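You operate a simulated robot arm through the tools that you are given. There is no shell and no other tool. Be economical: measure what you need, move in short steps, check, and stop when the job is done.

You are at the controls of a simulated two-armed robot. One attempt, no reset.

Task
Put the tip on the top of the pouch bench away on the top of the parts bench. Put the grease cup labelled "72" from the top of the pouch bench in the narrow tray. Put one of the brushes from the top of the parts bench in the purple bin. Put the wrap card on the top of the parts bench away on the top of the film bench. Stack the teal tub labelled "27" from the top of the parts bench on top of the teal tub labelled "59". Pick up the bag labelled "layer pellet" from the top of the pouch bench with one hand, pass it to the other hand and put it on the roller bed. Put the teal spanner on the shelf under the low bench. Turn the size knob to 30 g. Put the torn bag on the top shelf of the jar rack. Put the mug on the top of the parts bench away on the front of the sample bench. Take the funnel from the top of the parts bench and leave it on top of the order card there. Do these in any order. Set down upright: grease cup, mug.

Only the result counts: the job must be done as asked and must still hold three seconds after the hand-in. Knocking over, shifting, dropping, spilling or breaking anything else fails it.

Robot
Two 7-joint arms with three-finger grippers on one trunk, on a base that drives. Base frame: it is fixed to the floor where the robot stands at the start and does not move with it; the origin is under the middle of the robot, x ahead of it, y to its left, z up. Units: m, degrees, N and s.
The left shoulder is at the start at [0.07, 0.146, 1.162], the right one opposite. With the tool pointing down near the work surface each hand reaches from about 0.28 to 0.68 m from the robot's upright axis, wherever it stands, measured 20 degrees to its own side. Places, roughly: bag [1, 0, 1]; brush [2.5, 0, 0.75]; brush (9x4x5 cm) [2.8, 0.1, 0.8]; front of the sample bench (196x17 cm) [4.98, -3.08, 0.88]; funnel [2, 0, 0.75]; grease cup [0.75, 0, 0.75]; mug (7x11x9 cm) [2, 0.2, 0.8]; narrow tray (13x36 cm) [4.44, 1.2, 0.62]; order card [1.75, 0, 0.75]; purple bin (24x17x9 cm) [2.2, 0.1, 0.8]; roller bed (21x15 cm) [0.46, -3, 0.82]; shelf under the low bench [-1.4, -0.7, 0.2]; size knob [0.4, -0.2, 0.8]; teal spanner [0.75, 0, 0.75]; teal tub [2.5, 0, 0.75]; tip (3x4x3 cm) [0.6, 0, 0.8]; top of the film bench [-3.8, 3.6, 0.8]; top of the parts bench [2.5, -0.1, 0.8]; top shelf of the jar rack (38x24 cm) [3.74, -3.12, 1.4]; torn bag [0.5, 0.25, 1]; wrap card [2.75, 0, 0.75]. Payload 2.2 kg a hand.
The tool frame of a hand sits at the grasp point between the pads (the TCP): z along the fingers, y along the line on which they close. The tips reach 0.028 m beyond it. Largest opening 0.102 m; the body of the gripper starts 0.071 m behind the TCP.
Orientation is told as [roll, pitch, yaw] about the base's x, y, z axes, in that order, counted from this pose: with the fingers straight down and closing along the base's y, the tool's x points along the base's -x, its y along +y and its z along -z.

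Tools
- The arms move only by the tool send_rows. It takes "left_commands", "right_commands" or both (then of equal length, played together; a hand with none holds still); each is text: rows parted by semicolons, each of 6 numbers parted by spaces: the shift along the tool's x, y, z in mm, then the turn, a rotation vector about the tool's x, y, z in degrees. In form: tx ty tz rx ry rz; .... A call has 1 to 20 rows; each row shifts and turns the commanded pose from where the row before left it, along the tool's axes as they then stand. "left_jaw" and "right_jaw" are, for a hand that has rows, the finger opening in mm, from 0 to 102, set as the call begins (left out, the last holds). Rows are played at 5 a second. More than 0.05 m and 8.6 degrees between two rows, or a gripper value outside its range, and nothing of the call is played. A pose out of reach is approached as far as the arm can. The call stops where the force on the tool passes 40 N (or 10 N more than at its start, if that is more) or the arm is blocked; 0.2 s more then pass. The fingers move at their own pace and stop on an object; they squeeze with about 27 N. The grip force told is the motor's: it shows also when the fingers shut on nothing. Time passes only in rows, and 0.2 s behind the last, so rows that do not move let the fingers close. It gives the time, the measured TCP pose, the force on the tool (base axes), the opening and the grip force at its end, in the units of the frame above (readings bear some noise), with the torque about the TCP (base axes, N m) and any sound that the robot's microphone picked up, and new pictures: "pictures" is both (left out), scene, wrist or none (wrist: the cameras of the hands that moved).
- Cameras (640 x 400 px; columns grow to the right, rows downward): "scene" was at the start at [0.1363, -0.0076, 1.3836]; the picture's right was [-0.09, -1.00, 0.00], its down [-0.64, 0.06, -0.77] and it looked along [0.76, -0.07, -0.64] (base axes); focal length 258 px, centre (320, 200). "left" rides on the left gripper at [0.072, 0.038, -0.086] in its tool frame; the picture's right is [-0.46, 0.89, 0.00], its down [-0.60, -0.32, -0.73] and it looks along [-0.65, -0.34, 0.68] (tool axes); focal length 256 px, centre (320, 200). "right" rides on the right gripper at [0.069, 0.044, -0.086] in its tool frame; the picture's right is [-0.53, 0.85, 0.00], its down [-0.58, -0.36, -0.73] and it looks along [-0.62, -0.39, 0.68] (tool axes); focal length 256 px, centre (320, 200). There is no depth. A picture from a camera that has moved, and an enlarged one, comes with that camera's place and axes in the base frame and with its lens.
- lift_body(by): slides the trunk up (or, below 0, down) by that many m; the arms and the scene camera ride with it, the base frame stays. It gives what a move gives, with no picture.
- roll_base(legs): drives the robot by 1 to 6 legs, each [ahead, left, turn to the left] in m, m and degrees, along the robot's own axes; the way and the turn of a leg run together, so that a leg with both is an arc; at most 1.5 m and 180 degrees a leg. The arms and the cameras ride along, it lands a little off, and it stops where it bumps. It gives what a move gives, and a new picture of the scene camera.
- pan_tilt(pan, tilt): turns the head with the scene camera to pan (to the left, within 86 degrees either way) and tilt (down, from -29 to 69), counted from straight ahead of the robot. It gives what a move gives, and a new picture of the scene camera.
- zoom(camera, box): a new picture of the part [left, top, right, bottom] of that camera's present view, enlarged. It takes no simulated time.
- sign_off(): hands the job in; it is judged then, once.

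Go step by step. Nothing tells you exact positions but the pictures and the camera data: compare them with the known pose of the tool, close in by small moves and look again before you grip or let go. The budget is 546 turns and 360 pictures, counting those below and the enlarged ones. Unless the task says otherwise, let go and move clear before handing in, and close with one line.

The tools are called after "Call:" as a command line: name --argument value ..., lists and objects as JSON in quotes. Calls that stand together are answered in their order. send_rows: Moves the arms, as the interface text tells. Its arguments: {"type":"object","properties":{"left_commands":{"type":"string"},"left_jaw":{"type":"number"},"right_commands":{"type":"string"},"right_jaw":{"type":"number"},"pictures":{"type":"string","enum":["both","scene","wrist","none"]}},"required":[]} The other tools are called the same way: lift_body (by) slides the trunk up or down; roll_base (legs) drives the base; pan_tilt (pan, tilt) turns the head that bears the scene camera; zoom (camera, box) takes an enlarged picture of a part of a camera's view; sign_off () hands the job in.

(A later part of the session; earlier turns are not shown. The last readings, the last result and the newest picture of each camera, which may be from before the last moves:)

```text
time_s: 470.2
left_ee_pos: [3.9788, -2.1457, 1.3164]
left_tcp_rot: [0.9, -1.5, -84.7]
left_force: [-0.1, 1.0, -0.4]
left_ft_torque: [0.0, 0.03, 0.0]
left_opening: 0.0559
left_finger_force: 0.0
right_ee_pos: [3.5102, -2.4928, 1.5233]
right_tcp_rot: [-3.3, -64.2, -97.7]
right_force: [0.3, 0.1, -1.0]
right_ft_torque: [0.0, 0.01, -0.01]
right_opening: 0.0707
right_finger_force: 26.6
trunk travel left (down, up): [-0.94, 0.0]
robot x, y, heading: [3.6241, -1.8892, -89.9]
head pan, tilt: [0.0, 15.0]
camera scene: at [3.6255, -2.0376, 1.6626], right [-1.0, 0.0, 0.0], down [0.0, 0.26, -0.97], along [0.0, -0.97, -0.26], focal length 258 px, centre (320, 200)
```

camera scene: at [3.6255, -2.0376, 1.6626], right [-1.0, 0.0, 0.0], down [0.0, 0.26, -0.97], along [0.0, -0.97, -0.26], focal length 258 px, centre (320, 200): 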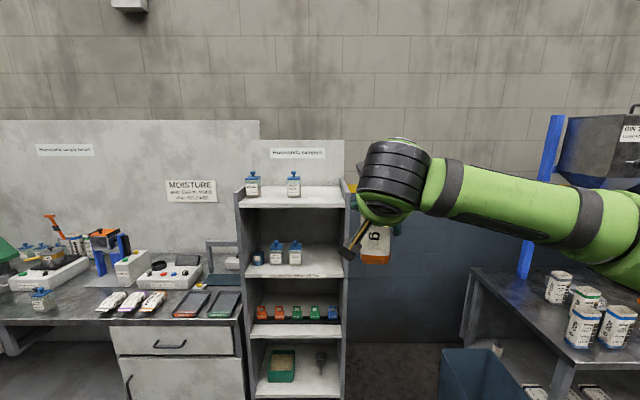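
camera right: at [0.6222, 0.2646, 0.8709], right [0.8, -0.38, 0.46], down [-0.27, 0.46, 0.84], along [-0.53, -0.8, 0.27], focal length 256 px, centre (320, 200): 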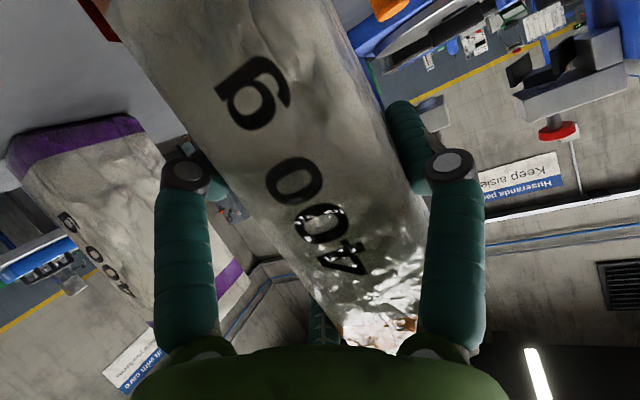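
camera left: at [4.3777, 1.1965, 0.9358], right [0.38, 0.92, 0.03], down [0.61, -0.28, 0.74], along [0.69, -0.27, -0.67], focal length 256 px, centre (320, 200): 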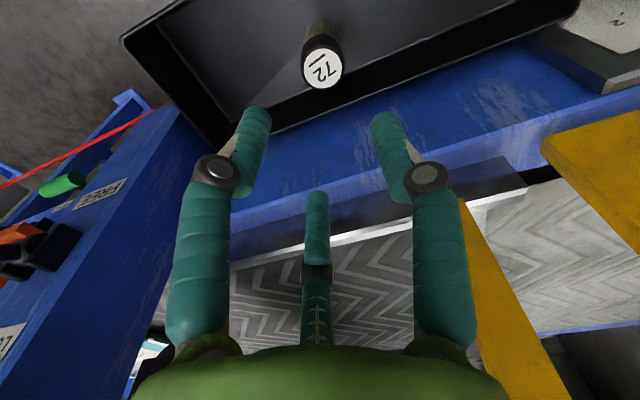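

The bag bottom is about 1.42. I raise 3 cm more and drive in most of the way.

Call:
send_rows --right_commands "-18 0 -8.6 0 0 0;-18 0 -8.6 0 0 0;0 0 0 0 0 0" --pictures "none"

Call:
roll_base --legs '[[0, 0.1, 0], [0.38, 0, 0]]'

Call:
zoom --camera "scene" --box '[220, 120, 420, 245]'

```text
time_s: 471.0
left_ee_pos: [3.979, -2.1439, 1.3167]
left_tcp_rot: [0.9, -1.6, -84.6]
left_force: [0.1, 0.5, -0.3]
left_ft_torque: [0.03, -0.01, 0.01]
left_opening: 0.056
left_finger_force: 0.1
right_ee_pos: [3.5141, -2.4901, 1.5662]
right_tcp_rot: [-3.2, -64.3, -97.8]
right_force: [0.9, 0.2, 0.3]
right_ft_torque: [-0.01, 0.0, 0.01]
right_opening: 0.0705
right_finger_force: 26.7
trunk travel left (down, up): [-0.94, 0.0]
robot x, y, heading: [3.6213, -1.8902, -90.0]
head pan, tilt: [0.0, 15.0]
```

```text
time_s: 474.2
left_ee_pos: [4.0773, -2.5289, 1.3167]
left_tcp_rot: [0.9, -1.8, -84.4]
left_force: [-0.2, 0.2, 0.7]
left_ft_torque: [-0.03, -0.01, -0.01]
left_opening: 0.0561
left_finger_force: 0.1
right_ee_pos: [3.6142, -2.8767, 1.5674]
right_tcp_rot: [-3.1, -64.4, -97.7]
right_force: [0.1, 0.2, -0.1]
right_ft_torque: [0.01, 0.0, -0.02]
right_opening: 0.0705
right_finger_force: 27.1
trunk travel left (down, up): [-0.94, 0.0]
robot x, y, heading: [3.723, -2.2832, -89.8]
head pan, tilt: [0.0, 15.0]
camera scene: at [3.7241, -2.42, 1.6633], right [-1.0, 0.0, 0.0], down [0.0, 0.26, -0.97], along [0.0, -0.97, -0.26], focal length 258 px, centre (320, 200)
```

scene: 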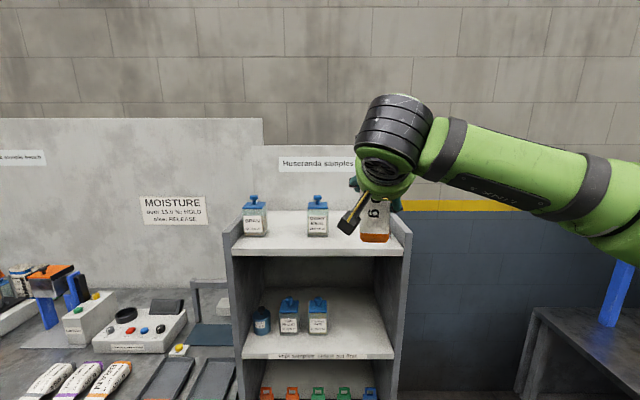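

```text
3.20 times, centred on (320, 182) of scene
camera zoom: at [3.7241, -2.42, 1.6633], right [-1.0, 0.0, 0.0], down [0.0, 0.26, -0.97], along [0.0, -0.97, -0.26], focal length 825 px, centre (320, 256)
```

zoom: 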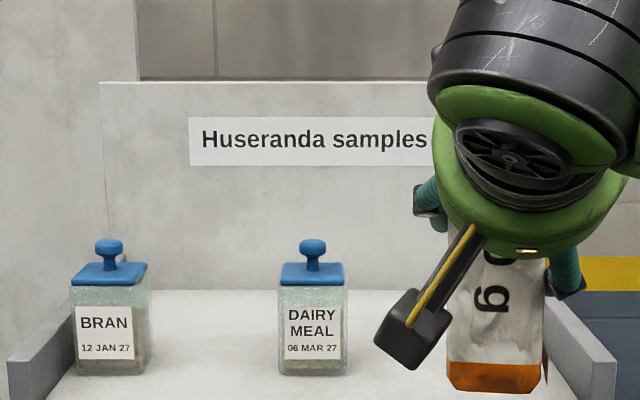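

Call:
send_rows --right_commands "0 -10 0 0 0 0;0 0 0 0 0 0" --pictures "none"

Call:
roll_base --legs '[[0.18, 0, 0]]'

Call:
zoom --camera "scene" --box '[220, 140, 460, 290]'

```text
time_s: 474.8
left_ee_pos: [4.0777, -2.5305, 1.3162]
left_tcp_rot: [0.9, -1.9, -84.4]
left_force: [0.4, 0.5, 0.7]
left_ft_torque: [-0.03, 0.0, 0.01]
left_opening: 0.0561
left_finger_force: 0.0
right_ee_pos: [3.6035, -2.8756, 1.566]
right_tcp_rot: [-3.2, -64.4, -97.8]
right_force: [-0.3, 0.7, 0.7]
right_ft_torque: [0.01, 0.01, -0.03]
right_opening: 0.0705
right_finger_force: 26.9
trunk travel left (down, up): [-0.94, 0.0]
robot x, y, heading: [3.7218, -2.2795, -89.9]
head pan, tilt: [0.0, 15.0]
```

```text
time_s: 476.3
left_ee_pos: [4.079, -2.7058, 1.3172]
left_tcp_rot: [1.0, -1.9, -84.5]
left_force: [0.4, 0.2, 1.4]
left_ft_torque: [-0.04, -0.01, 0.02]
left_opening: 0.0561
left_finger_force: 0.1
right_ee_pos: [3.6038, -3.0489, 1.5694]
right_tcp_rot: [-3.1, -64.6, -97.9]
right_force: [-0.1, 0.8, -0.4]
right_ft_torque: [-0.03, -0.01, 0.0]
right_opening: 0.0704
right_finger_force: 27.3
trunk travel left (down, up): [-0.94, 0.0]
robot x, y, heading: [3.7229, -2.4614, -89.7]
head pan, tilt: [0.0, 15.0]
camera scene: at [3.725, -2.596, 1.6635], right [-1.0, 0.0, 0.0], down [0.0, 0.25, -0.97], along [0.0, -0.97, -0.25], focal length 258 px, centre (320, 200)
```

scene: 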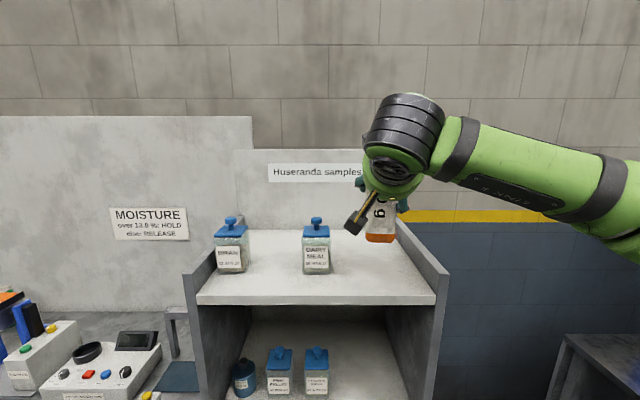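

```text
2.67 times, centred on (340, 215) of scene
camera zoom: at [3.725, -2.596, 1.6635], right [-1.0, 0.0, 0.0], down [0.0, 0.25, -0.97], along [0.0, -0.97, -0.25], focal length 687 px, centre (267, 160)
```

zoom: 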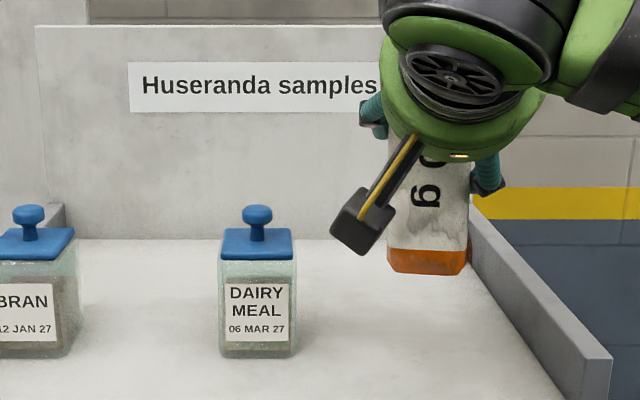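

The bag is above the free right part of the shelf. I lower the trunk 6 cm.

Call:
lift_body --by -0.06

Call:
zoom --camera "scene" --box '[220, 100, 460, 250]'

```text
time_s: 477.3
left_ee_pos: [4.0789, -2.7119, 1.256]
left_tcp_rot: [1.0, -1.7, -84.6]
left_force: [-0.1, -0.4, 0.7]
left_ft_torque: [0.02, 0.02, -0.01]
left_opening: 0.056
left_finger_force: 0.1
right_ee_pos: [3.6041, -3.0565, 1.506]
right_tcp_rot: [-3.2, -64.3, -97.8]
right_force: [1.1, -0.2, -0.6]
right_ft_torque: [0.01, 0.01, 0.03]
right_opening: 0.0707
right_finger_force: 26.8
trunk travel left (down, up): [-0.88, 0.06]
robot x, y, heading: [3.7237, -2.4601, -90.0]
head pan, tilt: [0.0, 15.0]
```

```text
2.67 times, centred on (340, 175) of scene
camera zoom: at [3.7248, -2.6032, 1.6027], right [-1.0, 0.0, 0.0], down [0.0, 0.26, -0.97], along [0.0, -0.97, -0.26], focal length 687 px, centre (267, 267)
```

zoom: 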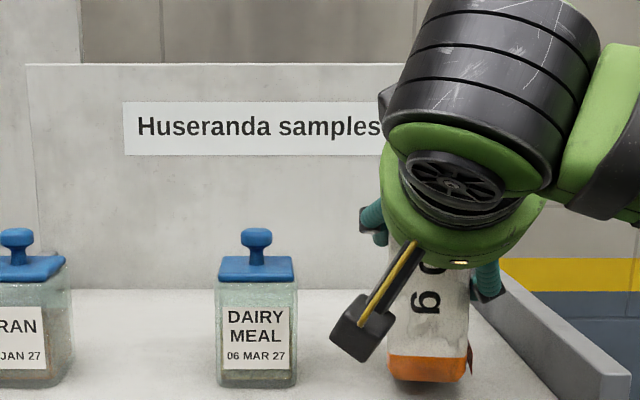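

Call:
send_rows --right_commands "3.6 0 1.7 0 0 0;3.6 0 1.7 0 0 0;0 0 0 0 0 0" --pictures "none"

Call:
send_rows --right_commands "2.7 0 1.3 0 0 0;2.7 0 1.3 0 0 0;0 0 0 0 0 0" --pictures "none"

```text
time_s: 478.1
left_ee_pos: [4.0789, -2.7103, 1.2562]
left_tcp_rot: [0.8, -1.7, -84.6]
left_force: [-0.5, 0.6, 0.2]
left_ft_torque: [-0.03, 0.04, -0.01]
left_opening: 0.0561
left_finger_force: 0.1
right_ee_pos: [3.6042, -3.0566, 1.4982]
right_tcp_rot: [-3.2, -64.3, -97.8]
right_force: [-0.5, -0.3, -0.6]
right_ft_torque: [0.0, -0.04, -0.01]
right_opening: 0.0708
right_finger_force: 27.1
trunk travel left (down, up): [-0.88, 0.06]
robot x, y, heading: [3.7233, -2.4592, -89.7]
head pan, tilt: [0.0, 15.0]
```

```text
time_s: 478.9
left_ee_pos: [4.0788, -2.7105, 1.2575]
left_tcp_rot: [0.9, -1.7, -84.6]
left_force: [1.7, 0.4, 0.5]
left_ft_torque: [0.03, -0.01, 0.01]
left_opening: 0.0559
left_finger_force: 0.0
right_ee_pos: [3.6036, -3.0535, 1.4958]
right_tcp_rot: [-2.7, -64.8, -98.2]
right_force: [1.1, -3.7, 13.3]
right_ft_torque: [-0.7, -0.4, -0.07]
right_opening: 0.0708
right_finger_force: 27.2
trunk travel left (down, up): [-0.88, 0.06]
robot x, y, heading: [3.7242, -2.4618, -90.0]
head pan, tilt: [0.0, 15.0]
```

Touching. I open the hand and then withdraw along its fingers.

Call:
send_rows --right_commands "0.9 0 0.4 0 0 0;0 0 0 0 0 0;0 0 0 0 0 0;0 0 0 0 0 0" --right_jaw 92 --pictures "none"

Call:
send_rows --right_commands "-6 0 12 0 0 0;0 0 0 0 0 0" --pictures "none"

Call:
zoom --camera "scene" --box '[220, 100, 460, 250]'

```text
time_s: 479.9
left_ee_pos: [4.078, -2.7111, 1.2565]
left_tcp_rot: [0.9, -1.7, -84.6]
left_force: [0.1, -0.4, 0.0]
left_ft_torque: [-0.03, -0.01, -0.03]
left_opening: 0.0559
left_finger_force: 0.0
right_ee_pos: [3.6042, -3.0548, 1.4917]
right_tcp_rot: [-3.1, -64.4, -97.9]
right_force: [-0.6, 0.0, -0.6]
right_ft_torque: [0.04, 0.02, -0.03]
right_opening: 0.0919
right_finger_force: 0.0
trunk travel left (down, up): [-0.88, 0.06]
robot x, y, heading: [3.7229, -2.4583, -89.9]
head pan, tilt: [0.0, 15.0]
```

```text
time_s: 480.5
left_ee_pos: [4.0781, -2.7096, 1.2562]
left_tcp_rot: [0.8, -1.6, -84.6]
left_force: [-0.4, 0.0, 0.3]
left_ft_torque: [0.02, -0.02, -0.02]
left_opening: 0.0559
left_finger_force: 0.1
right_ee_pos: [3.6018, -3.0699, 1.4908]
right_tcp_rot: [-3.1, -64.3, -97.8]
right_force: [-0.3, -0.3, -0.3]
right_ft_torque: [0.01, 0.0, 0.02]
right_opening: 0.0923
right_finger_force: 0.1
trunk travel left (down, up): [-0.88, 0.06]
robot x, y, heading: [3.7223, -2.4579, -89.8]
head pan, tilt: [0.0, 15.0]
```

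```text
2.67 times, centred on (340, 175) of scene
camera zoom: at [3.7249, -2.6024, 1.6028], right [-1.0, 0.0, 0.0], down [0.0, 0.26, -0.97], along [0.0, -0.97, -0.26], focal length 687 px, centre (267, 267)
```

zoom: 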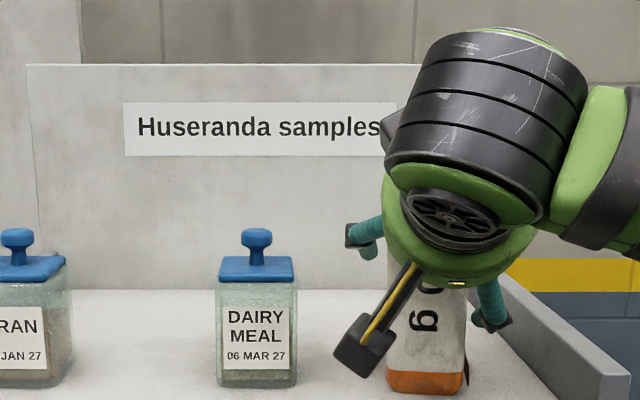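

Released and standing. Now I pull the hand straight back.

Call:
send_rows --right_commands "9 0 -18.8 0 0 0;9 0 -18.8 0 0 0;18 0 -37.6 0 0 0;18 0 -37.6 0 0 0;18 0 -37.6 0 0 0;0 0 0 0 0 0" --right_jaw 102 --pictures "scene"

```text
time_s: 481.9
left_ee_pos: [4.078, -2.7125, 1.2566]
left_tcp_rot: [0.9, -1.7, -84.6]
left_force: [-0.4, 0.1, -0.7]
left_ft_torque: [0.01, 0.0, 0.0]
left_opening: 0.0559
left_finger_force: 0.1
right_ee_pos: [3.6324, -2.9045, 1.4915]
right_tcp_rot: [-3.1, -64.3, -98.0]
right_force: [-0.1, -0.3, -0.1]
right_ft_torque: [-0.03, -0.01, -0.04]
right_opening: 0.1018
right_finger_force: 0.0
trunk travel left (down, up): [-0.88, 0.06]
robot x, y, heading: [3.7222, -2.4569, -90.0]
head pan, tilt: [0.0, 15.0]
camera scene: at [3.7246, -2.6028, 1.6028], right [-1.0, 0.0, 0.0], down [0.0, 0.26, -0.97], along [0.0, -0.97, -0.26], focal length 258 px, centre (320, 200)
```

scene: 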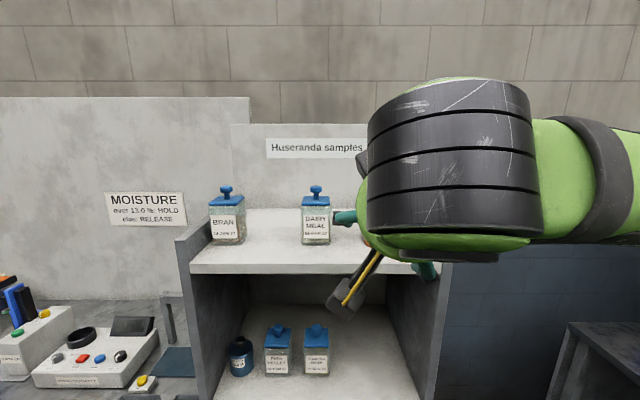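

Call:
roll_base --legs '[[-0.55, 0, 0]]'

Call:
zoom --camera "scene" --box '[230, 140, 370, 230]'

```text
time_s: 485.1
left_ee_pos: [4.0772, -2.1627, 1.2562]
left_tcp_rot: [0.9, -1.6, -84.3]
left_force: [0.0, 0.1, 0.3]
left_ft_torque: [0.03, 0.0, -0.02]
left_opening: 0.0562
left_finger_force: 0.0
right_ee_pos: [3.6328, -2.3584, 1.4905]
right_tcp_rot: [-3.2, -64.2, -97.5]
right_force: [0.1, -0.9, 0.0]
right_ft_torque: [0.01, 0.02, 0.0]
right_opening: 0.1017
right_finger_force: 0.0
trunk travel left (down, up): [-0.88, 0.06]
robot x, y, heading: [3.7209, -1.9095, -89.7]
head pan, tilt: [0.0, 15.0]
camera scene: at [3.7235, -2.056, 1.6026], right [-1.0, -0.01, 0.0], down [0.0, 0.26, -0.97], along [0.01, -0.97, -0.26], focal length 258 px, centre (320, 200)
```

scene: 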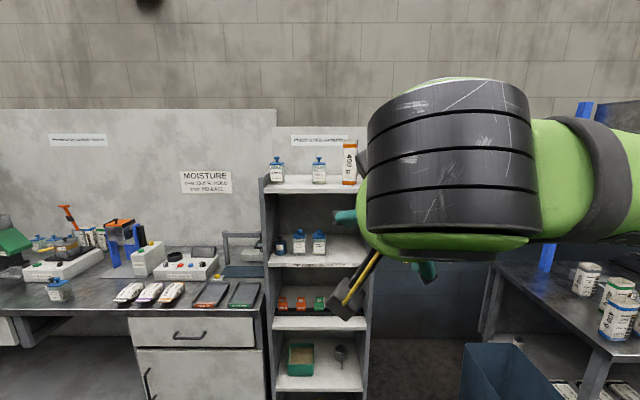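

```text
4.44 times, centred on (300, 185) of scene
camera zoom: at [3.7235, -2.056, 1.6026], right [-1.0, -0.01, 0.0], down [0.0, 0.26, -0.97], along [0.01, -0.97, -0.26], focal length 1145 px, centre (409, 267)
```

zoom: 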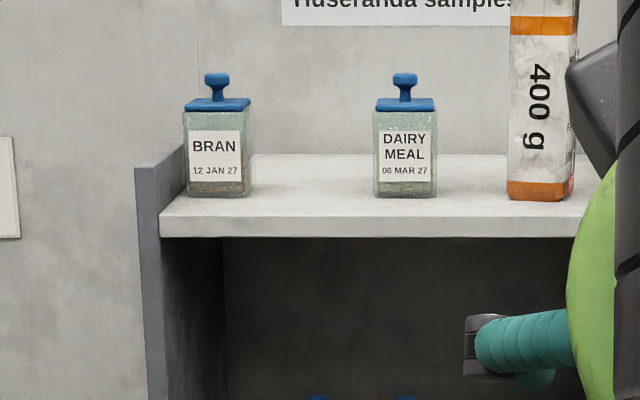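

The torn bag stands on the top shelf. I drive back up the gap to the left side of the benches, keeping the trunk high until through.

Call:
roll_base --legs '[[0, -0.1, -0.3], [-1.5, 0, 0], [-1.45, 0, 0], [0, -1.1, 0]]'

Call:
send_rows --right_commands "36 0 17 0 0 0;36 0 17 0 0 0;36 0 17 0 0 0;36 0 17 0 0 0;36 0 17 0 0 0;0 0 0 0 8.1 0;0 0 0 0 8.1 0;0 0 0 0 8.1 0;0 0 0 0 8.1 0;0 0 0 0 8.1 0;0 0 0 0 8.1 0;0 0 0 0 8.1 0;0 0 0 0 7.5 0;0 0 0 0 0 0" --pictures "none"

Call:
lift_body --by -0.17

Call:
pan_tilt --pan -3 --tilt 38

```text
time_s: 505.4
left_ee_pos: [2.8915, 0.8314, 1.2555]
left_tcp_rot: [0.8, -1.8, -86.2]
left_force: [0.5, -0.1, 0.3]
left_ft_torque: [0.04, 0.03, 0.0]
left_opening: 0.0561
left_finger_force: 0.0
right_ee_pos: [2.4391, 0.6512, 1.4924]
right_tcp_rot: [-3.3, -64.3, -99.4]
right_force: [-0.3, 0.7, 1.2]
right_ft_torque: [-0.03, 0.02, -0.02]
right_opening: 0.1022
right_finger_force: 0.0
trunk travel left (down, up): [-0.88, 0.06]
robot x, y, heading: [2.5457, 1.0911, -91.5]
head pan, tilt: [0.0, 15.0]
camera scene: at [2.5415, 0.9504, 1.6029], right [-1.0, 0.03, 0.0], down [0.01, 0.26, -0.97], along [-0.03, -0.97, -0.26], focal length 258 px, centre (320, 200)
```

scene: 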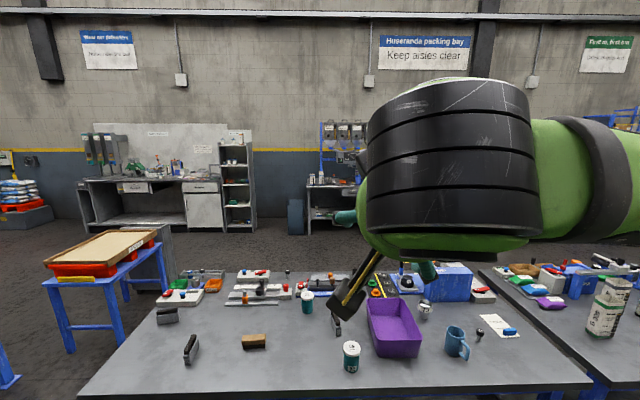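

```text
time_s: 508.4
left_ee_pos: [2.8909, 0.8315, 1.2568]
left_tcp_rot: [0.9, -1.7, -86.2]
left_force: [0.4, 0.2, -0.1]
left_ft_torque: [-0.02, 0.0, 0.02]
left_opening: 0.0562
left_finger_force: 0.0
right_ee_pos: [2.4347, 0.6532, 1.2934]
right_tcp_rot: [-1.3, 0.0, -102.3]
right_force: [-0.9, 0.2, 0.0]
right_ft_torque: [-0.01, 0.03, 0.01]
right_opening: 0.1021
right_finger_force: 0.1
trunk travel left (down, up): [-0.88, 0.06]
robot x, y, heading: [2.5441, 1.0939, -91.6]
head pan, tilt: [0.0, 15.0]
```

```text
time_s: 510.3
left_ee_pos: [2.8891, 0.831, 1.0868]
left_tcp_rot: [0.9, -1.6, -86.2]
left_force: [0.2, -0.5, 0.7]
left_ft_torque: [0.02, 0.03, -0.01]
left_opening: 0.056
left_finger_force: 0.0
right_ee_pos: [2.4337, 0.652, 1.1226]
right_tcp_rot: [-1.4, -0.2, -102.2]
right_force: [-0.8, 0.0, 0.1]
right_ft_torque: [0.01, 0.0, -0.01]
right_opening: 0.102
right_finger_force: 0.0
trunk travel left (down, up): [-0.71, 0.23]
robot x, y, heading: [2.5414, 1.0983, -91.5]
head pan, tilt: [0.0, 15.0]
```

```text
time_s: 511.2
left_ee_pos: [2.891, 0.8305, 1.0861]
left_tcp_rot: [0.9, -1.7, -86.2]
left_force: [0.5, -0.3, 0.1]
left_ft_torque: [0.01, 0.0, -0.02]
left_opening: 0.0561
left_finger_force: 0.1
right_ee_pos: [2.4341, 0.6526, 1.1235]
right_tcp_rot: [-1.4, -0.1, -102.3]
right_force: [0.1, 0.2, 0.0]
right_ft_torque: [0.02, 0.0, 0.0]
right_opening: 0.1021
right_finger_force: 0.1
trunk travel left (down, up): [-0.71, 0.23]
robot x, y, heading: [2.5406, 1.0945, -91.7]
head pan, tilt: [-3.0, 38.0]
camera scene: at [2.5359, 0.9577, 1.3964], right [-1.0, 0.08, 0.0], down [0.05, 0.61, -0.79], along [-0.06, -0.79, -0.61], focal length 258 px, centre (320, 200)
```

scene: 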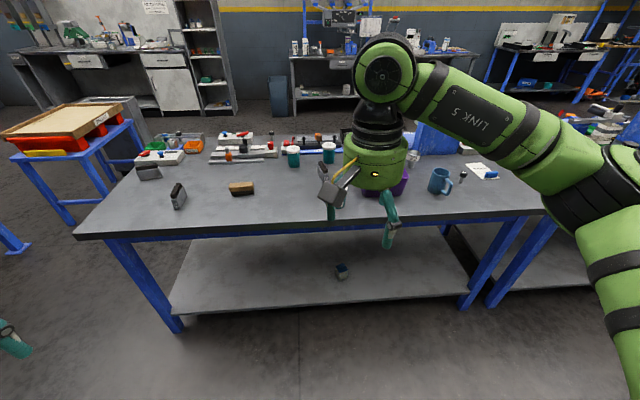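

Back at the parts bench. I roll up to pick the wooden brush with the left hand, turning that hand 90° on the way.

Call:
send_rows --left_commands "0 0 0 0 0 -8.5;0 0 0 0 0 -8.5;0 0 0 0 0 -8.5;0 0 0 0 0 -8.5;0 0 0 0 0 -8.5;0 0 0 0 0 -8.5;0 0 0 0 0 -8.5;0 0 0 0 0 -8.5;0 0 0 0 0 -8.5;0 0 0 0 0 -8.5;0 0 0 0 0 0" --right_commands "0 0 0 0 0 -6;0 0 0 0 0 -6;0 0 0 0 0 0;0 0 0 0 0 0;0 0 0 0 0 0;0 0 0 0 0 0;0 0 0 0 0 0;0 0 0 0 0 0;0 0 0 0 0 0;0 0 0 0 0 0;0 0 0 0 0 0" --left_jaw 90 --pictures "none"

Call:
roll_base --legs '[[0.46, 0, 1.7]]'

Call:
zoom --camera "scene" --box '[160, 180, 360, 320]'

```text
time_s: 513.6
left_ee_pos: [2.8898, 0.8308, 1.0868]
left_tcp_rot: [-1.6, -1.0, -1.1]
left_force: [0.4, 0.6, 0.6]
left_ft_torque: [-0.02, 0.02, -0.01]
left_opening: 0.0899
left_finger_force: 0.0
right_ee_pos: [2.4349, 0.6523, 1.1218]
right_tcp_rot: [-1.5, 0.1, -90.4]
right_force: [-0.1, -0.1, -0.4]
right_ft_torque: [0.0, 0.03, 0.01]
right_opening: 0.102
right_finger_force: 0.0
trunk travel left (down, up): [-0.71, 0.23]
robot x, y, heading: [2.5416, 1.0926, -91.6]
head pan, tilt: [-3.0, 38.0]
```

```text
time_s: 516.4
left_ee_pos: [2.8893, 0.3735, 1.0866]
left_tcp_rot: [-1.6, -1.0, 0.2]
left_force: [1.1, 0.5, -0.7]
left_ft_torque: [-0.01, 0.02, -0.03]
left_opening: 0.0899
left_finger_force: 0.0
right_ee_pos: [2.4382, 0.1845, 1.1229]
right_tcp_rot: [-1.4, 0.1, -88.9]
right_force: [0.4, -0.4, 0.4]
right_ft_torque: [-0.02, -0.01, -0.01]
right_opening: 0.1019
right_finger_force: 0.0
trunk travel left (down, up): [-0.71, 0.23]
robot x, y, heading: [2.5357, 0.6272, -90.2]
head pan, tilt: [-3.0, 38.0]
camera scene: at [2.532, 0.4917, 1.3964], right [-1.0, 0.06, 0.0], down [0.03, 0.61, -0.79], along [-0.04, -0.79, -0.62], focal length 258 px, centre (320, 200)
```

scene: 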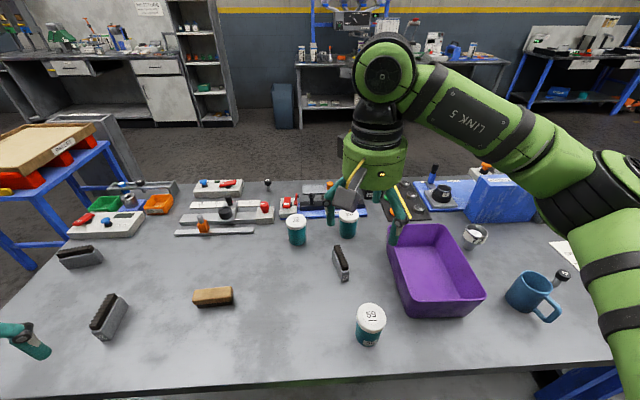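

```text
2.86 times, centred on (260, 250) of scene
camera zoom: at [2.532, 0.4917, 1.3964], right [-1.0, 0.06, 0.0], down [0.03, 0.61, -0.79], along [-0.04, -0.79, -0.62], focal length 736 px, centre (491, 57)
```

zoom: 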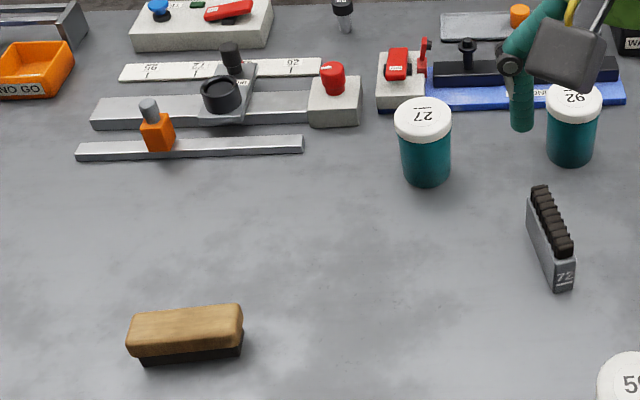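

The brush is centred at (2.763, 0.138), yaw about 6°. I bring the left hand above it.

Call:
send_rows --left_commands "21 -40.5 0 0 0 0;21 -40.5 0 0 0 0;21 -40.5 0 0 0 0;21 -40.5 0 0 0 0;21 -40.5 0 0 0 0;21 -40.5 0 0 0 0;0 0 45 0 0 -6;0 0 45 0 0 0;0 0 45 0 0 0;0 0 30 0 0 0;0 0 0 0 0 0" --pictures "wrist"

Call:
zoom --camera "scene" --box '[140, 180, 300, 320]'

```text
time_s: 518.8
left_ee_pos: [2.7682, 0.1261, 0.9257]
left_tcp_rot: [-1.7, -0.9, 6.2]
left_force: [-1.3, 0.5, 0.2]
left_ft_torque: [0.02, -0.05, -0.01]
left_opening: 0.09
left_finger_force: 0.0
right_ee_pos: [2.4377, 0.1837, 1.1221]
right_tcp_rot: [-1.3, 0.1, -88.9]
right_force: [0.0, 0.2, 0.4]
right_ft_torque: [0.0, -0.03, 0.0]
right_opening: 0.1021
right_finger_force: 0.1
trunk travel left (down, up): [-0.71, 0.23]
robot x, y, heading: [2.5313, 0.6275, -90.0]
head pan, tilt: [-3.0, 38.0]
camera left: at [2.6912, 0.1581, 1.0087], right [0.37, 0.93, -0.02], down [0.62, -0.23, 0.75], along [0.69, -0.29, -0.66], focal length 256 px, centre (320, 200)
```

left: 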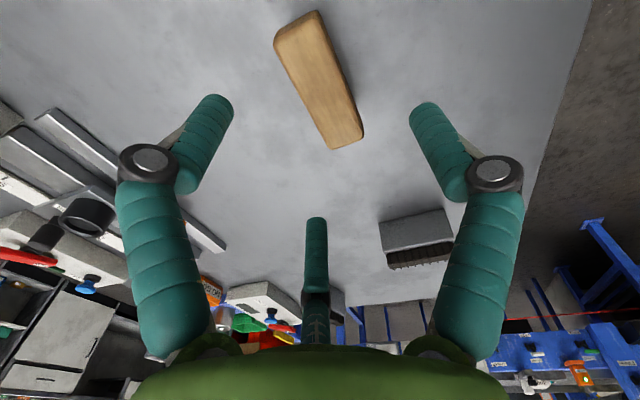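

```text
2.86 times, centred on (220, 250) of scene
camera zoom: at [2.5316, 0.4913, 1.3963], right [-1.0, 0.06, 0.0], down [0.03, 0.61, -0.79], along [-0.04, -0.79, -0.62], focal length 736 px, centre (606, 57)
```

zoom: 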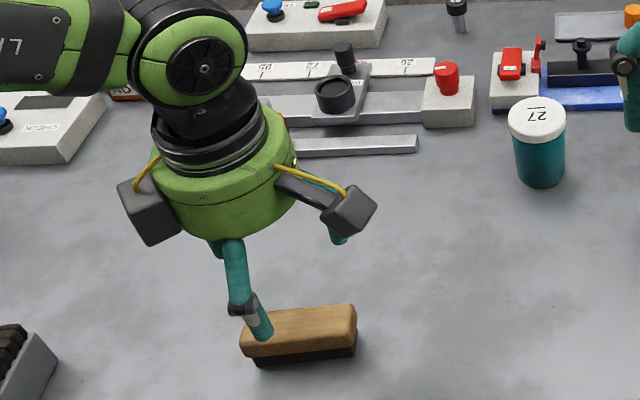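

Call:
send_rows --left_commands "8 0 30 0 0 0;0 0 30 0 0 0;0 0 28 0 0 0;0 0 0 0 0 0" --pictures "none"

Call:
send_rows --left_commands "0 0 0 0 0 0;0 0 0 0 0 0;0 0 0 0 0 0" --left_jaw 10 --pictures "wrist"

```text
time_s: 519.8
left_ee_pos: [2.772, 0.1352, 0.8571]
left_tcp_rot: [-2.0, -0.7, 6.2]
left_force: [-0.7, -4.3, 11.6]
left_ft_torque: [-0.32, 0.52, 0.14]
left_opening: 0.0976
left_finger_force: 5.7
left hand out of reach, approached as far as the arm can: row 2, 3
right_ee_pos: [2.4385, 0.1837, 1.1227]
right_tcp_rot: [-1.2, 0.2, -88.9]
right_force: [-0.9, -0.1, -0.4]
right_ft_torque: [0.0, -0.03, -0.01]
right_opening: 0.1019
right_finger_force: 0.1
trunk travel left (down, up): [-0.71, 0.23]
robot x, y, heading: [2.5366, 0.6258, -90.0]
head pan, tilt: [-3.0, 38.0]
```

```text
time_s: 520.3
left_ee_pos: [2.7636, 0.1288, 0.8689]
left_tcp_rot: [-3.8, 0.4, 5.9]
left_force: [-5.5, 6.2, 33.4]
left_ft_torque: [0.25, -0.26, 0.07]
left_opening: 0.0282
left_finger_force: 13.3
right_ee_pos: [2.4364, 0.1878, 1.1256]
right_tcp_rot: [-1.4, -0.2, -89.0]
right_force: [0.0, -0.5, 0.7]
right_ft_torque: [0.01, 0.05, 0.01]
right_opening: 0.1019
right_finger_force: 0.0
trunk travel left (down, up): [-0.71, 0.23]
robot x, y, heading: [2.535, 0.6244, -90.1]
head pan, tilt: [-3.0, 38.0]
stopped in row 2 (left hand): the force on the tool passed its limit at 47 N (the readings are from after the stop); the commanded pose is now the measured one
camera left: at [2.6887, 0.1645, 0.9527], right [0.37, 0.93, -0.06], down [0.63, -0.2, 0.75], along [0.68, -0.32, -0.66], focal length 256 px, centre (320, 200)
```

left: 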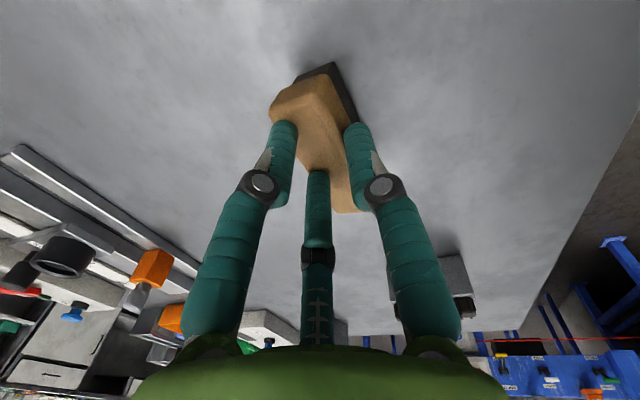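

One finger landed on the brush's edge. I open, rise, and look again; I'll also lower the trunk a little for reach.

Call:
send_rows --left_commands "0 0 -2 0 0 0;0 0 0 0 0 0;0 0 -30 1.9 -1 0;0 0 -30 0 0 0;0 0 0 0 0 0" --left_jaw 102 --pictures "wrist"

Call:
lift_body --by -0.06

Call:
zoom --camera "scene" --box '[140, 180, 300, 320]'

```text
time_s: 521.5
left_ee_pos: [2.7679, 0.134, 0.9251]
left_tcp_rot: [-4.9, -0.9, 6.1]
left_force: [0.1, 0.0, 0.3]
left_ft_torque: [-0.01, 0.01, 0.01]
left_opening: 0.1019
left_finger_force: 0.0
right_ee_pos: [2.4387, 0.1836, 1.123]
right_tcp_rot: [-1.3, 0.0, -88.9]
right_force: [0.1, 0.3, 1.1]
right_ft_torque: [0.02, 0.0, 0.02]
right_opening: 0.1017
right_finger_force: 0.1
trunk travel left (down, up): [-0.71, 0.23]
robot x, y, heading: [2.5354, 0.6265, -90.3]
head pan, tilt: [-3.0, 38.0]
camera left: at [2.6897, 0.1703, 1.0048], right [0.37, 0.93, -0.07], down [0.61, -0.19, 0.77], along [0.7, -0.33, -0.64], focal length 256 px, centre (320, 200)
```

left: 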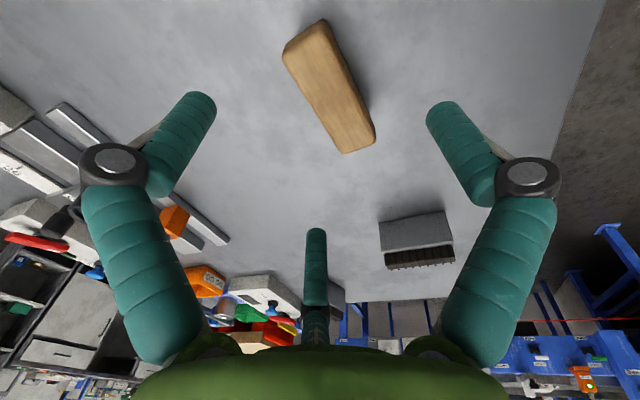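

```text
time_s: 522.5
left_ee_pos: [2.7663, 0.1337, 0.8652]
left_tcp_rot: [-4.9, -0.9, 6.1]
left_force: [-0.2, 0.3, -0.1]
left_ft_torque: [0.01, 0.01, 0.01]
left_opening: 0.1021
left_finger_force: 0.0
right_ee_pos: [2.4377, 0.184, 1.0624]
right_tcp_rot: [-1.3, 0.1, -89.0]
right_force: [-0.2, 0.3, 0.6]
right_ft_torque: [0.01, 0.0, 0.0]
right_opening: 0.102
right_finger_force: 0.1
trunk travel left (down, up): [-0.65, 0.29]
robot x, y, heading: [2.5372, 0.6255, -90.3]
head pan, tilt: [-3.0, 38.0]
```

```text
2.86 times, centred on (220, 250) of scene
camera zoom: at [2.5318, 0.491, 1.3363], right [-1.0, 0.06, 0.0], down [0.03, 0.61, -0.79], along [-0.04, -0.79, -0.62], focal length 736 px, centre (606, 57)
```

zoom: 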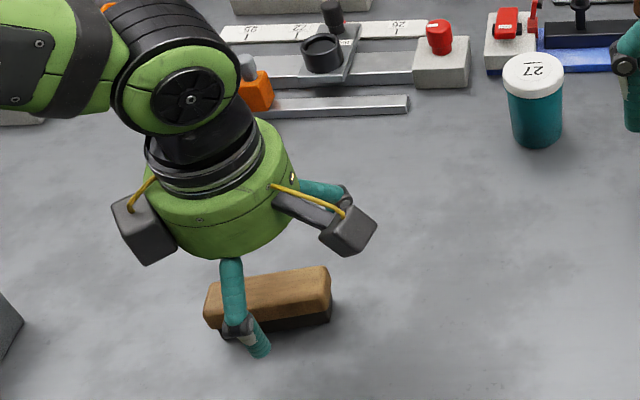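

The fingers now straddle the brush. I level the hand, shift 7 mm and go down, then close.

Call:
send_rows --left_commands "0 -7 0 -4.9 0.9 0;0 0 15 0 0 0;0 0 12 0 0 0;0 0 0 0 0 0" --pictures "none"

Call:
send_rows --left_commands "0 0 0 0 0 0;0 0 0 0 0 0;0 0 0 0 0 0" --left_jaw 10 --pictures "wrist"

```text
time_s: 523.5
left_ee_pos: [2.7668, 0.1289, 0.8391]
left_tcp_rot: [-0.1, 0.0, 6.0]
left_force: [0.5, 0.0, -0.3]
left_ft_torque: [0.0, 0.05, 0.01]
left_opening: 0.1018
left_finger_force: 0.1
right_ee_pos: [2.4376, 0.1839, 1.0635]
right_tcp_rot: [-1.3, 0.1, -89.0]
right_force: [-0.8, -0.2, -0.5]
right_ft_torque: [0.05, 0.04, -0.02]
right_opening: 0.1018
right_finger_force: 0.0
trunk travel left (down, up): [-0.65, 0.29]
robot x, y, heading: [2.5344, 0.6202, -90.1]
head pan, tilt: [-3.0, 38.0]
```

```text
time_s: 524.3
left_ee_pos: [2.768, 0.1276, 0.839]
left_tcp_rot: [-0.2, 0.0, 6.0]
left_force: [0.4, -2.0, 4.5]
left_ft_torque: [0.0, -0.06, -0.01]
left_opening: 0.0454
left_finger_force: 26.7
right_ee_pos: [2.4379, 0.1842, 1.0625]
right_tcp_rot: [-1.3, 0.1, -89.1]
right_force: [0.0, 0.1, 0.7]
right_ft_torque: [-0.02, 0.0, 0.02]
right_opening: 0.1018
right_finger_force: 0.2
trunk travel left (down, up): [-0.65, 0.29]
robot x, y, heading: [2.5333, 0.6294, -90.1]
head pan, tilt: [-3.0, 38.0]
camera left: at [2.6925, 0.1579, 0.9233], right [0.37, 0.93, 0.0], down [0.63, -0.25, 0.73], along [0.68, -0.27, -0.68], focal length 256 px, centre (320, 200)
```

left: 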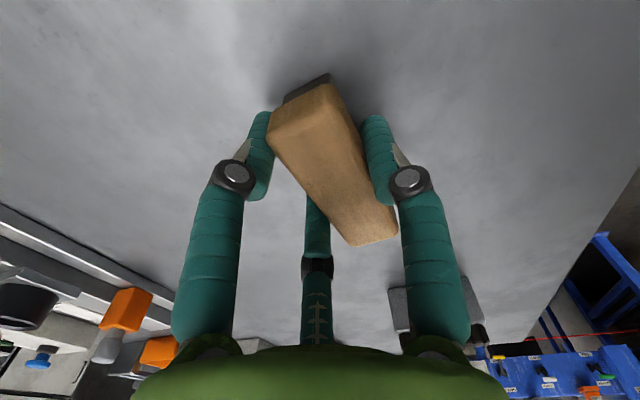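

The brush is held. I lift it and shift the base along so the left hand is over the purple bin.

Call:
send_rows --left_commands "0 0 -20 0 0 0;0 0 -40 0 0 0;0 0 -40 0 0 0;0 0 -40 0 0 0;0 20 -40 0 0 0;0 0 -20 0 0 0;0 0 0 0 0 0" --pictures "none"

Call:
roll_base --legs '[[0, -0.53, 0]]'

```text
time_s: 525.9
left_ee_pos: [2.7653, 0.1458, 1.0387]
left_tcp_rot: [-0.1, 0.0, 6.0]
left_force: [0.0, 0.0, -0.7]
left_ft_torque: [0.0, 0.05, -0.01]
left_opening: 0.0455
left_finger_force: 26.5
right_ee_pos: [2.4389, 0.1827, 1.0629]
right_tcp_rot: [-1.3, 0.1, -89.0]
right_force: [0.0, -0.1, 0.1]
right_ft_torque: [0.0, 0.01, 0.01]
right_opening: 0.1017
right_finger_force: 0.0
trunk travel left (down, up): [-0.65, 0.29]
robot x, y, heading: [2.5324, 0.6255, -90.0]
head pan, tilt: [-3.0, 38.0]
```

```text
time_s: 529.0
left_ee_pos: [2.232, 0.1491, 1.0383]
left_tcp_rot: [-0.1, -0.1, 6.1]
left_force: [-0.4, -0.1, -1.8]
left_ft_torque: [0.01, 0.02, -0.01]
left_opening: 0.0452
left_finger_force: 27.6
right_ee_pos: [1.905, 0.1849, 1.0632]
right_tcp_rot: [-1.4, 0.1, -89.0]
right_force: [0.4, 0.7, -0.1]
right_ft_torque: [0.02, -0.01, 0.02]
right_opening: 0.1019
right_finger_force: 0.1
trunk travel left (down, up): [-0.65, 0.29]
robot x, y, heading: [2.0049, 0.6291, -90.2]
head pan, tilt: [-3.0, 38.0]
camera scene: at [1.9992, 0.493, 1.3363], right [-1.0, 0.06, 0.0], down [0.03, 0.61, -0.79], along [-0.05, -0.79, -0.62], focal length 258 px, centre (320, 200)
```

scene: 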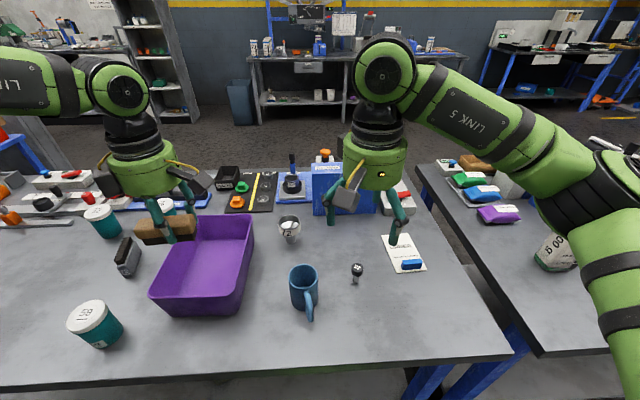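

Call:
send_rows --left_commands "6 -30 0 0 0 0;0 -30 0 0 0 0;0 0 45 0 0 0;0 0 45 0 0 0;0 0 45 0 0 0;0 0 30 0 0 0;0 0 10 0 0 0;0 0 0 0 0 0" --pictures "none"

Call:
zoom --camera "scene" --box '[120, 170, 300, 320]'

```text
time_s: 530.8
left_ee_pos: [2.2351, 0.0899, 0.8636]
left_tcp_rot: [-0.2, 0.0, 6.0]
left_force: [0.2, 0.1, -0.9]
left_ft_torque: [-0.05, 0.01, -0.02]
left_opening: 0.0455
left_finger_force: 26.8
left hand out of reach, approached as far as the arm can: row 7
right_ee_pos: [1.904, 0.1856, 1.0639]
right_tcp_rot: [-1.3, 0.2, -89.0]
right_force: [0.1, 0.3, 0.5]
right_ft_torque: [-0.05, -0.02, 0.01]
right_opening: 0.1021
right_finger_force: 0.1
trunk travel left (down, up): [-0.65, 0.29]
robot x, y, heading: [2.0049, 0.6281, -90.4]
head pan, tilt: [-3.0, 38.0]
```

```text
2.67 times, centred on (210, 245) of scene
camera zoom: at [1.9986, 0.493, 1.3363], right [-1.0, 0.06, 0.0], down [0.04, 0.61, -0.79], along [-0.05, -0.79, -0.62], focal length 687 px, centre (613, 80)
```

zoom: 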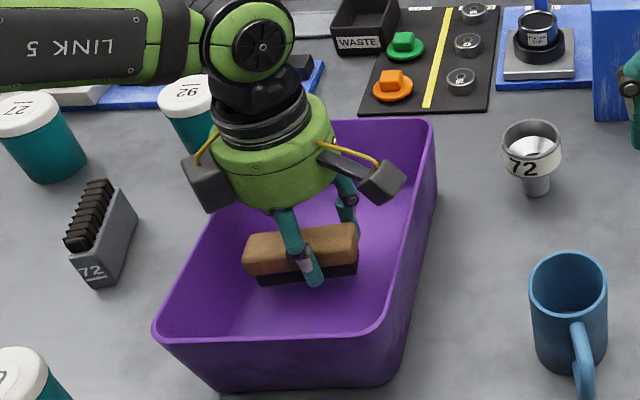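

Call:
lift_body --by -0.014

Call:
send_rows --left_commands "0 0 0 0 0 0;0 0 0 0 0 0;0 0 -40 0 0 0;0 0 -45 0 0 0;0 0 -45 0 0 0;0 0 -40 0 0 0;0 0 0 0 0 0" --left_jaw 80 --pictures "scene"

```text
time_s: 531.4
left_ee_pos: [2.2342, 0.0896, 0.8496]
left_tcp_rot: [-0.2, 0.0, 6.0]
left_force: [-0.2, -0.5, -1.0]
left_ft_torque: [-0.04, 0.03, 0.01]
left_opening: 0.0452
left_finger_force: 27.5
right_ee_pos: [1.9029, 0.1862, 1.0489]
right_tcp_rot: [-1.4, 0.1, -88.9]
right_force: [1.2, 0.3, 0.7]
right_ft_torque: [-0.01, -0.01, 0.01]
right_opening: 0.102
right_finger_force: 0.1
trunk travel left (down, up): [-0.636, 0.304]
robot x, y, heading: [2.0034, 0.6282, -90.4]
head pan, tilt: [-3.0, 38.0]
```

```text
time_s: 533.0
left_ee_pos: [2.2334, 0.0909, 1.0178]
left_tcp_rot: [-0.2, 0.0, 5.9]
left_force: [0.3, -0.7, -0.1]
left_ft_torque: [0.04, -0.03, -0.02]
left_opening: 0.0801
left_finger_force: 0.1
right_ee_pos: [1.9046, 0.1862, 1.0489]
right_tcp_rot: [-1.4, 0.1, -88.9]
right_force: [-0.7, 0.2, 0.5]
right_ft_torque: [0.01, -0.02, -0.03]
right_opening: 0.102
right_finger_force: 0.1
trunk travel left (down, up): [-0.636, 0.304]
robot x, y, heading: [1.9991, 0.6317, -90.2]
head pan, tilt: [-3.0, 38.0]
camera scene: at [1.9987, 0.4926, 1.3222], right [-1.0, 0.06, 0.0], down [0.04, 0.61, -0.79], along [-0.05, -0.79, -0.62], focal length 258 px, centre (320, 200)
```

scene: 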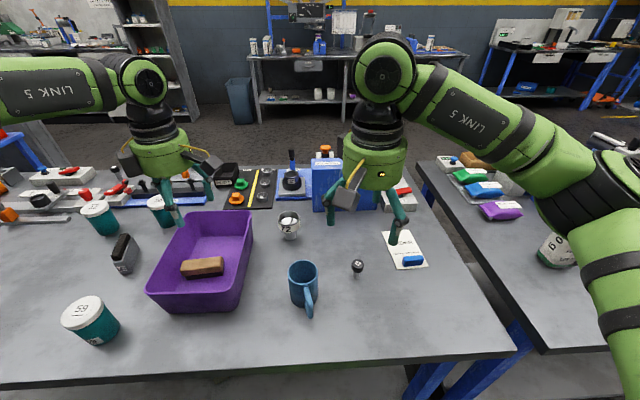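

The brush is in the bin. Next the funnel and the order card; a closer look at both.

Call:
zoom --camera "scene" --box '[260, 200, 450, 320]'

Call:
zoom --camera "right" --box '[0, 0, 640, 400]'

```text
3.33 times, centred on (355, 260) of scene
camera zoom: at [1.9987, 0.4926, 1.3222], right [-1.0, 0.06, 0.0], down [0.04, 0.61, -0.79], along [-0.05, -0.79, -0.62], focal length 859 px, centre (203, 0)
```

zoom: 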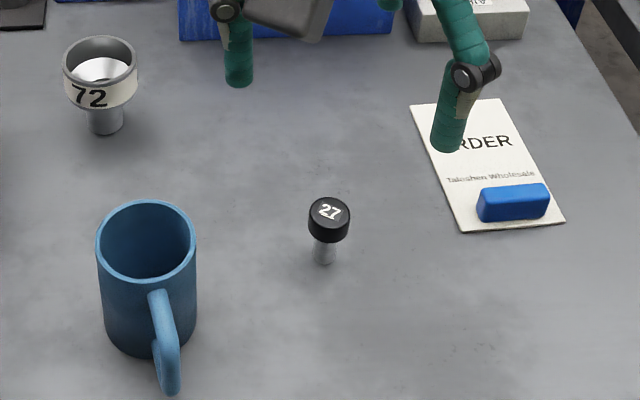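

```text
1.00 times, centred on (320, 200) of right (not enlarged: the box is as wide or as high as the picture)
camera zoom: at [1.9486, 0.2552, 1.1345], right [0.85, -0.52, -0.02], down [-0.34, -0.58, 0.74], along [-0.4, -0.62, -0.67], focal length 256 px, centre (320, 200)
```

zoom: 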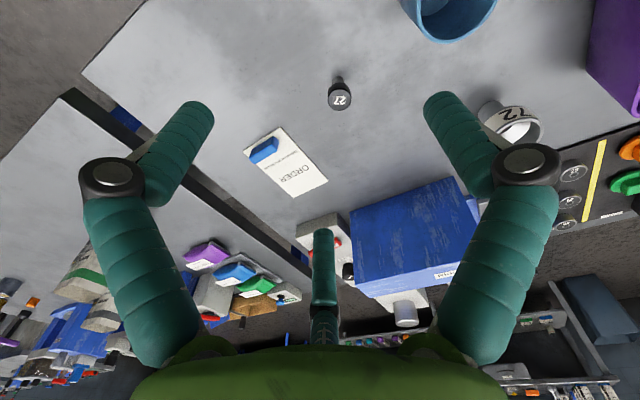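

The funnel stands at (2.052, -0.007), rim at 0.87; the order card's free part is around (1.752, 0.018). I shift the base left a little to reach with the right hand.

Call:
roll_base --legs '[[0, 0.16, 0]]'

Call:
send_rows --right_commands "-39 0 0 0 0 0;-39 0 0 0 0 0;-39 0 0 0 0 0;-39 0 0 0 0 0;-38 -4 0 0 0 0;0 0 30 0 0 0;0 0 0 0 0 0" --right_jaw 95 --pictures "both"

```text
time_s: 534.4
left_ee_pos: [2.3924, 0.0891, 1.0195]
left_tcp_rot: [-0.1, 0.0, 5.9]
left_force: [-0.1, -0.2, -0.4]
left_ft_torque: [0.04, 0.0, -0.02]
left_opening: 0.0799
left_finger_force: 0.1
right_ee_pos: [2.0638, 0.1849, 1.0493]
right_tcp_rot: [-1.4, 0.1, -89.1]
right_force: [0.5, 0.2, -0.1]
right_ft_torque: [0.0, 0.02, 0.02]
right_opening: 0.1018
right_finger_force: 0.1
trunk travel left (down, up): [-0.636, 0.304]
robot x, y, heading: [2.1645, 0.6267, -90.2]
head pan, tilt: [-3.0, 38.0]
camera scene: at [2.1577, 0.4924, 1.3223], right [-1.0, 0.06, 0.0], down [0.04, 0.61, -0.79], along [-0.05, -0.79, -0.62], focal length 258 px, centre (320, 200)
```

scene: 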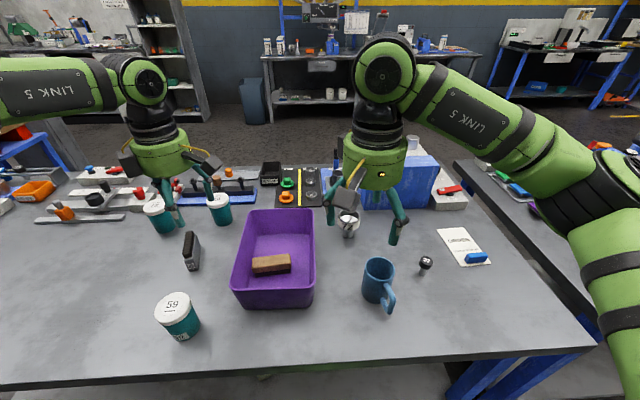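

```text
time_s: 536.0
left_ee_pos: [2.3948, 0.091, 1.0195]
left_tcp_rot: [-0.3, 0.0, 5.9]
left_force: [0.6, 0.1, -0.2]
left_ft_torque: [-0.01, 0.03, 0.01]
left_opening: 0.0799
left_finger_force: 0.0
right_ee_pos: [2.0609, 0.0067, 1.0161]
right_tcp_rot: [-1.5, 0.2, -89.0]
right_force: [-0.2, 0.2, 0.7]
right_ft_torque: [-0.03, 0.06, 0.0]
right_opening: 0.0949
right_finger_force: 0.1
right hand out of reach, approached as far as the arm can: row 5, 6
trunk travel left (down, up): [-0.636, 0.304]
robot x, y, heading: [2.1625, 0.6276, -90.1]
head pan, tilt: [-3.0, 38.0]
camera scene: at [2.1604, 0.4928, 1.3224], right [-1.0, 0.06, 0.0], down [0.03, 0.61, -0.79], along [-0.05, -0.79, -0.62], focal length 258 px, centre (320, 200)
camera right: at [2.1052, 0.0756, 1.1021], right [0.85, -0.52, -0.02], down [-0.34, -0.58, 0.74], along [-0.4, -0.62, -0.67], focal length 256 px, centre (320, 200)
```

scene: 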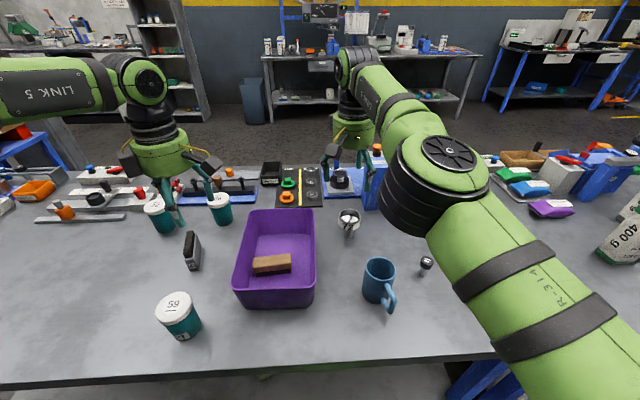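
right: 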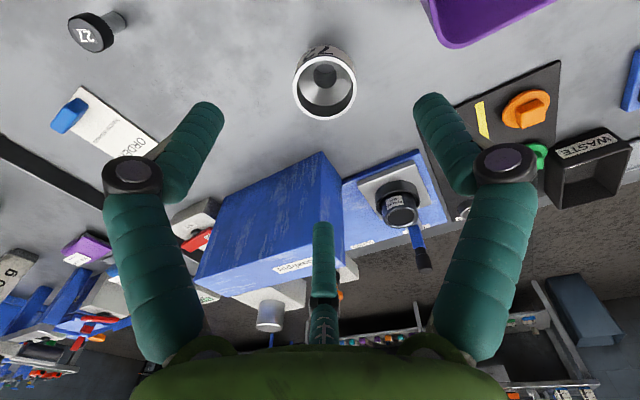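

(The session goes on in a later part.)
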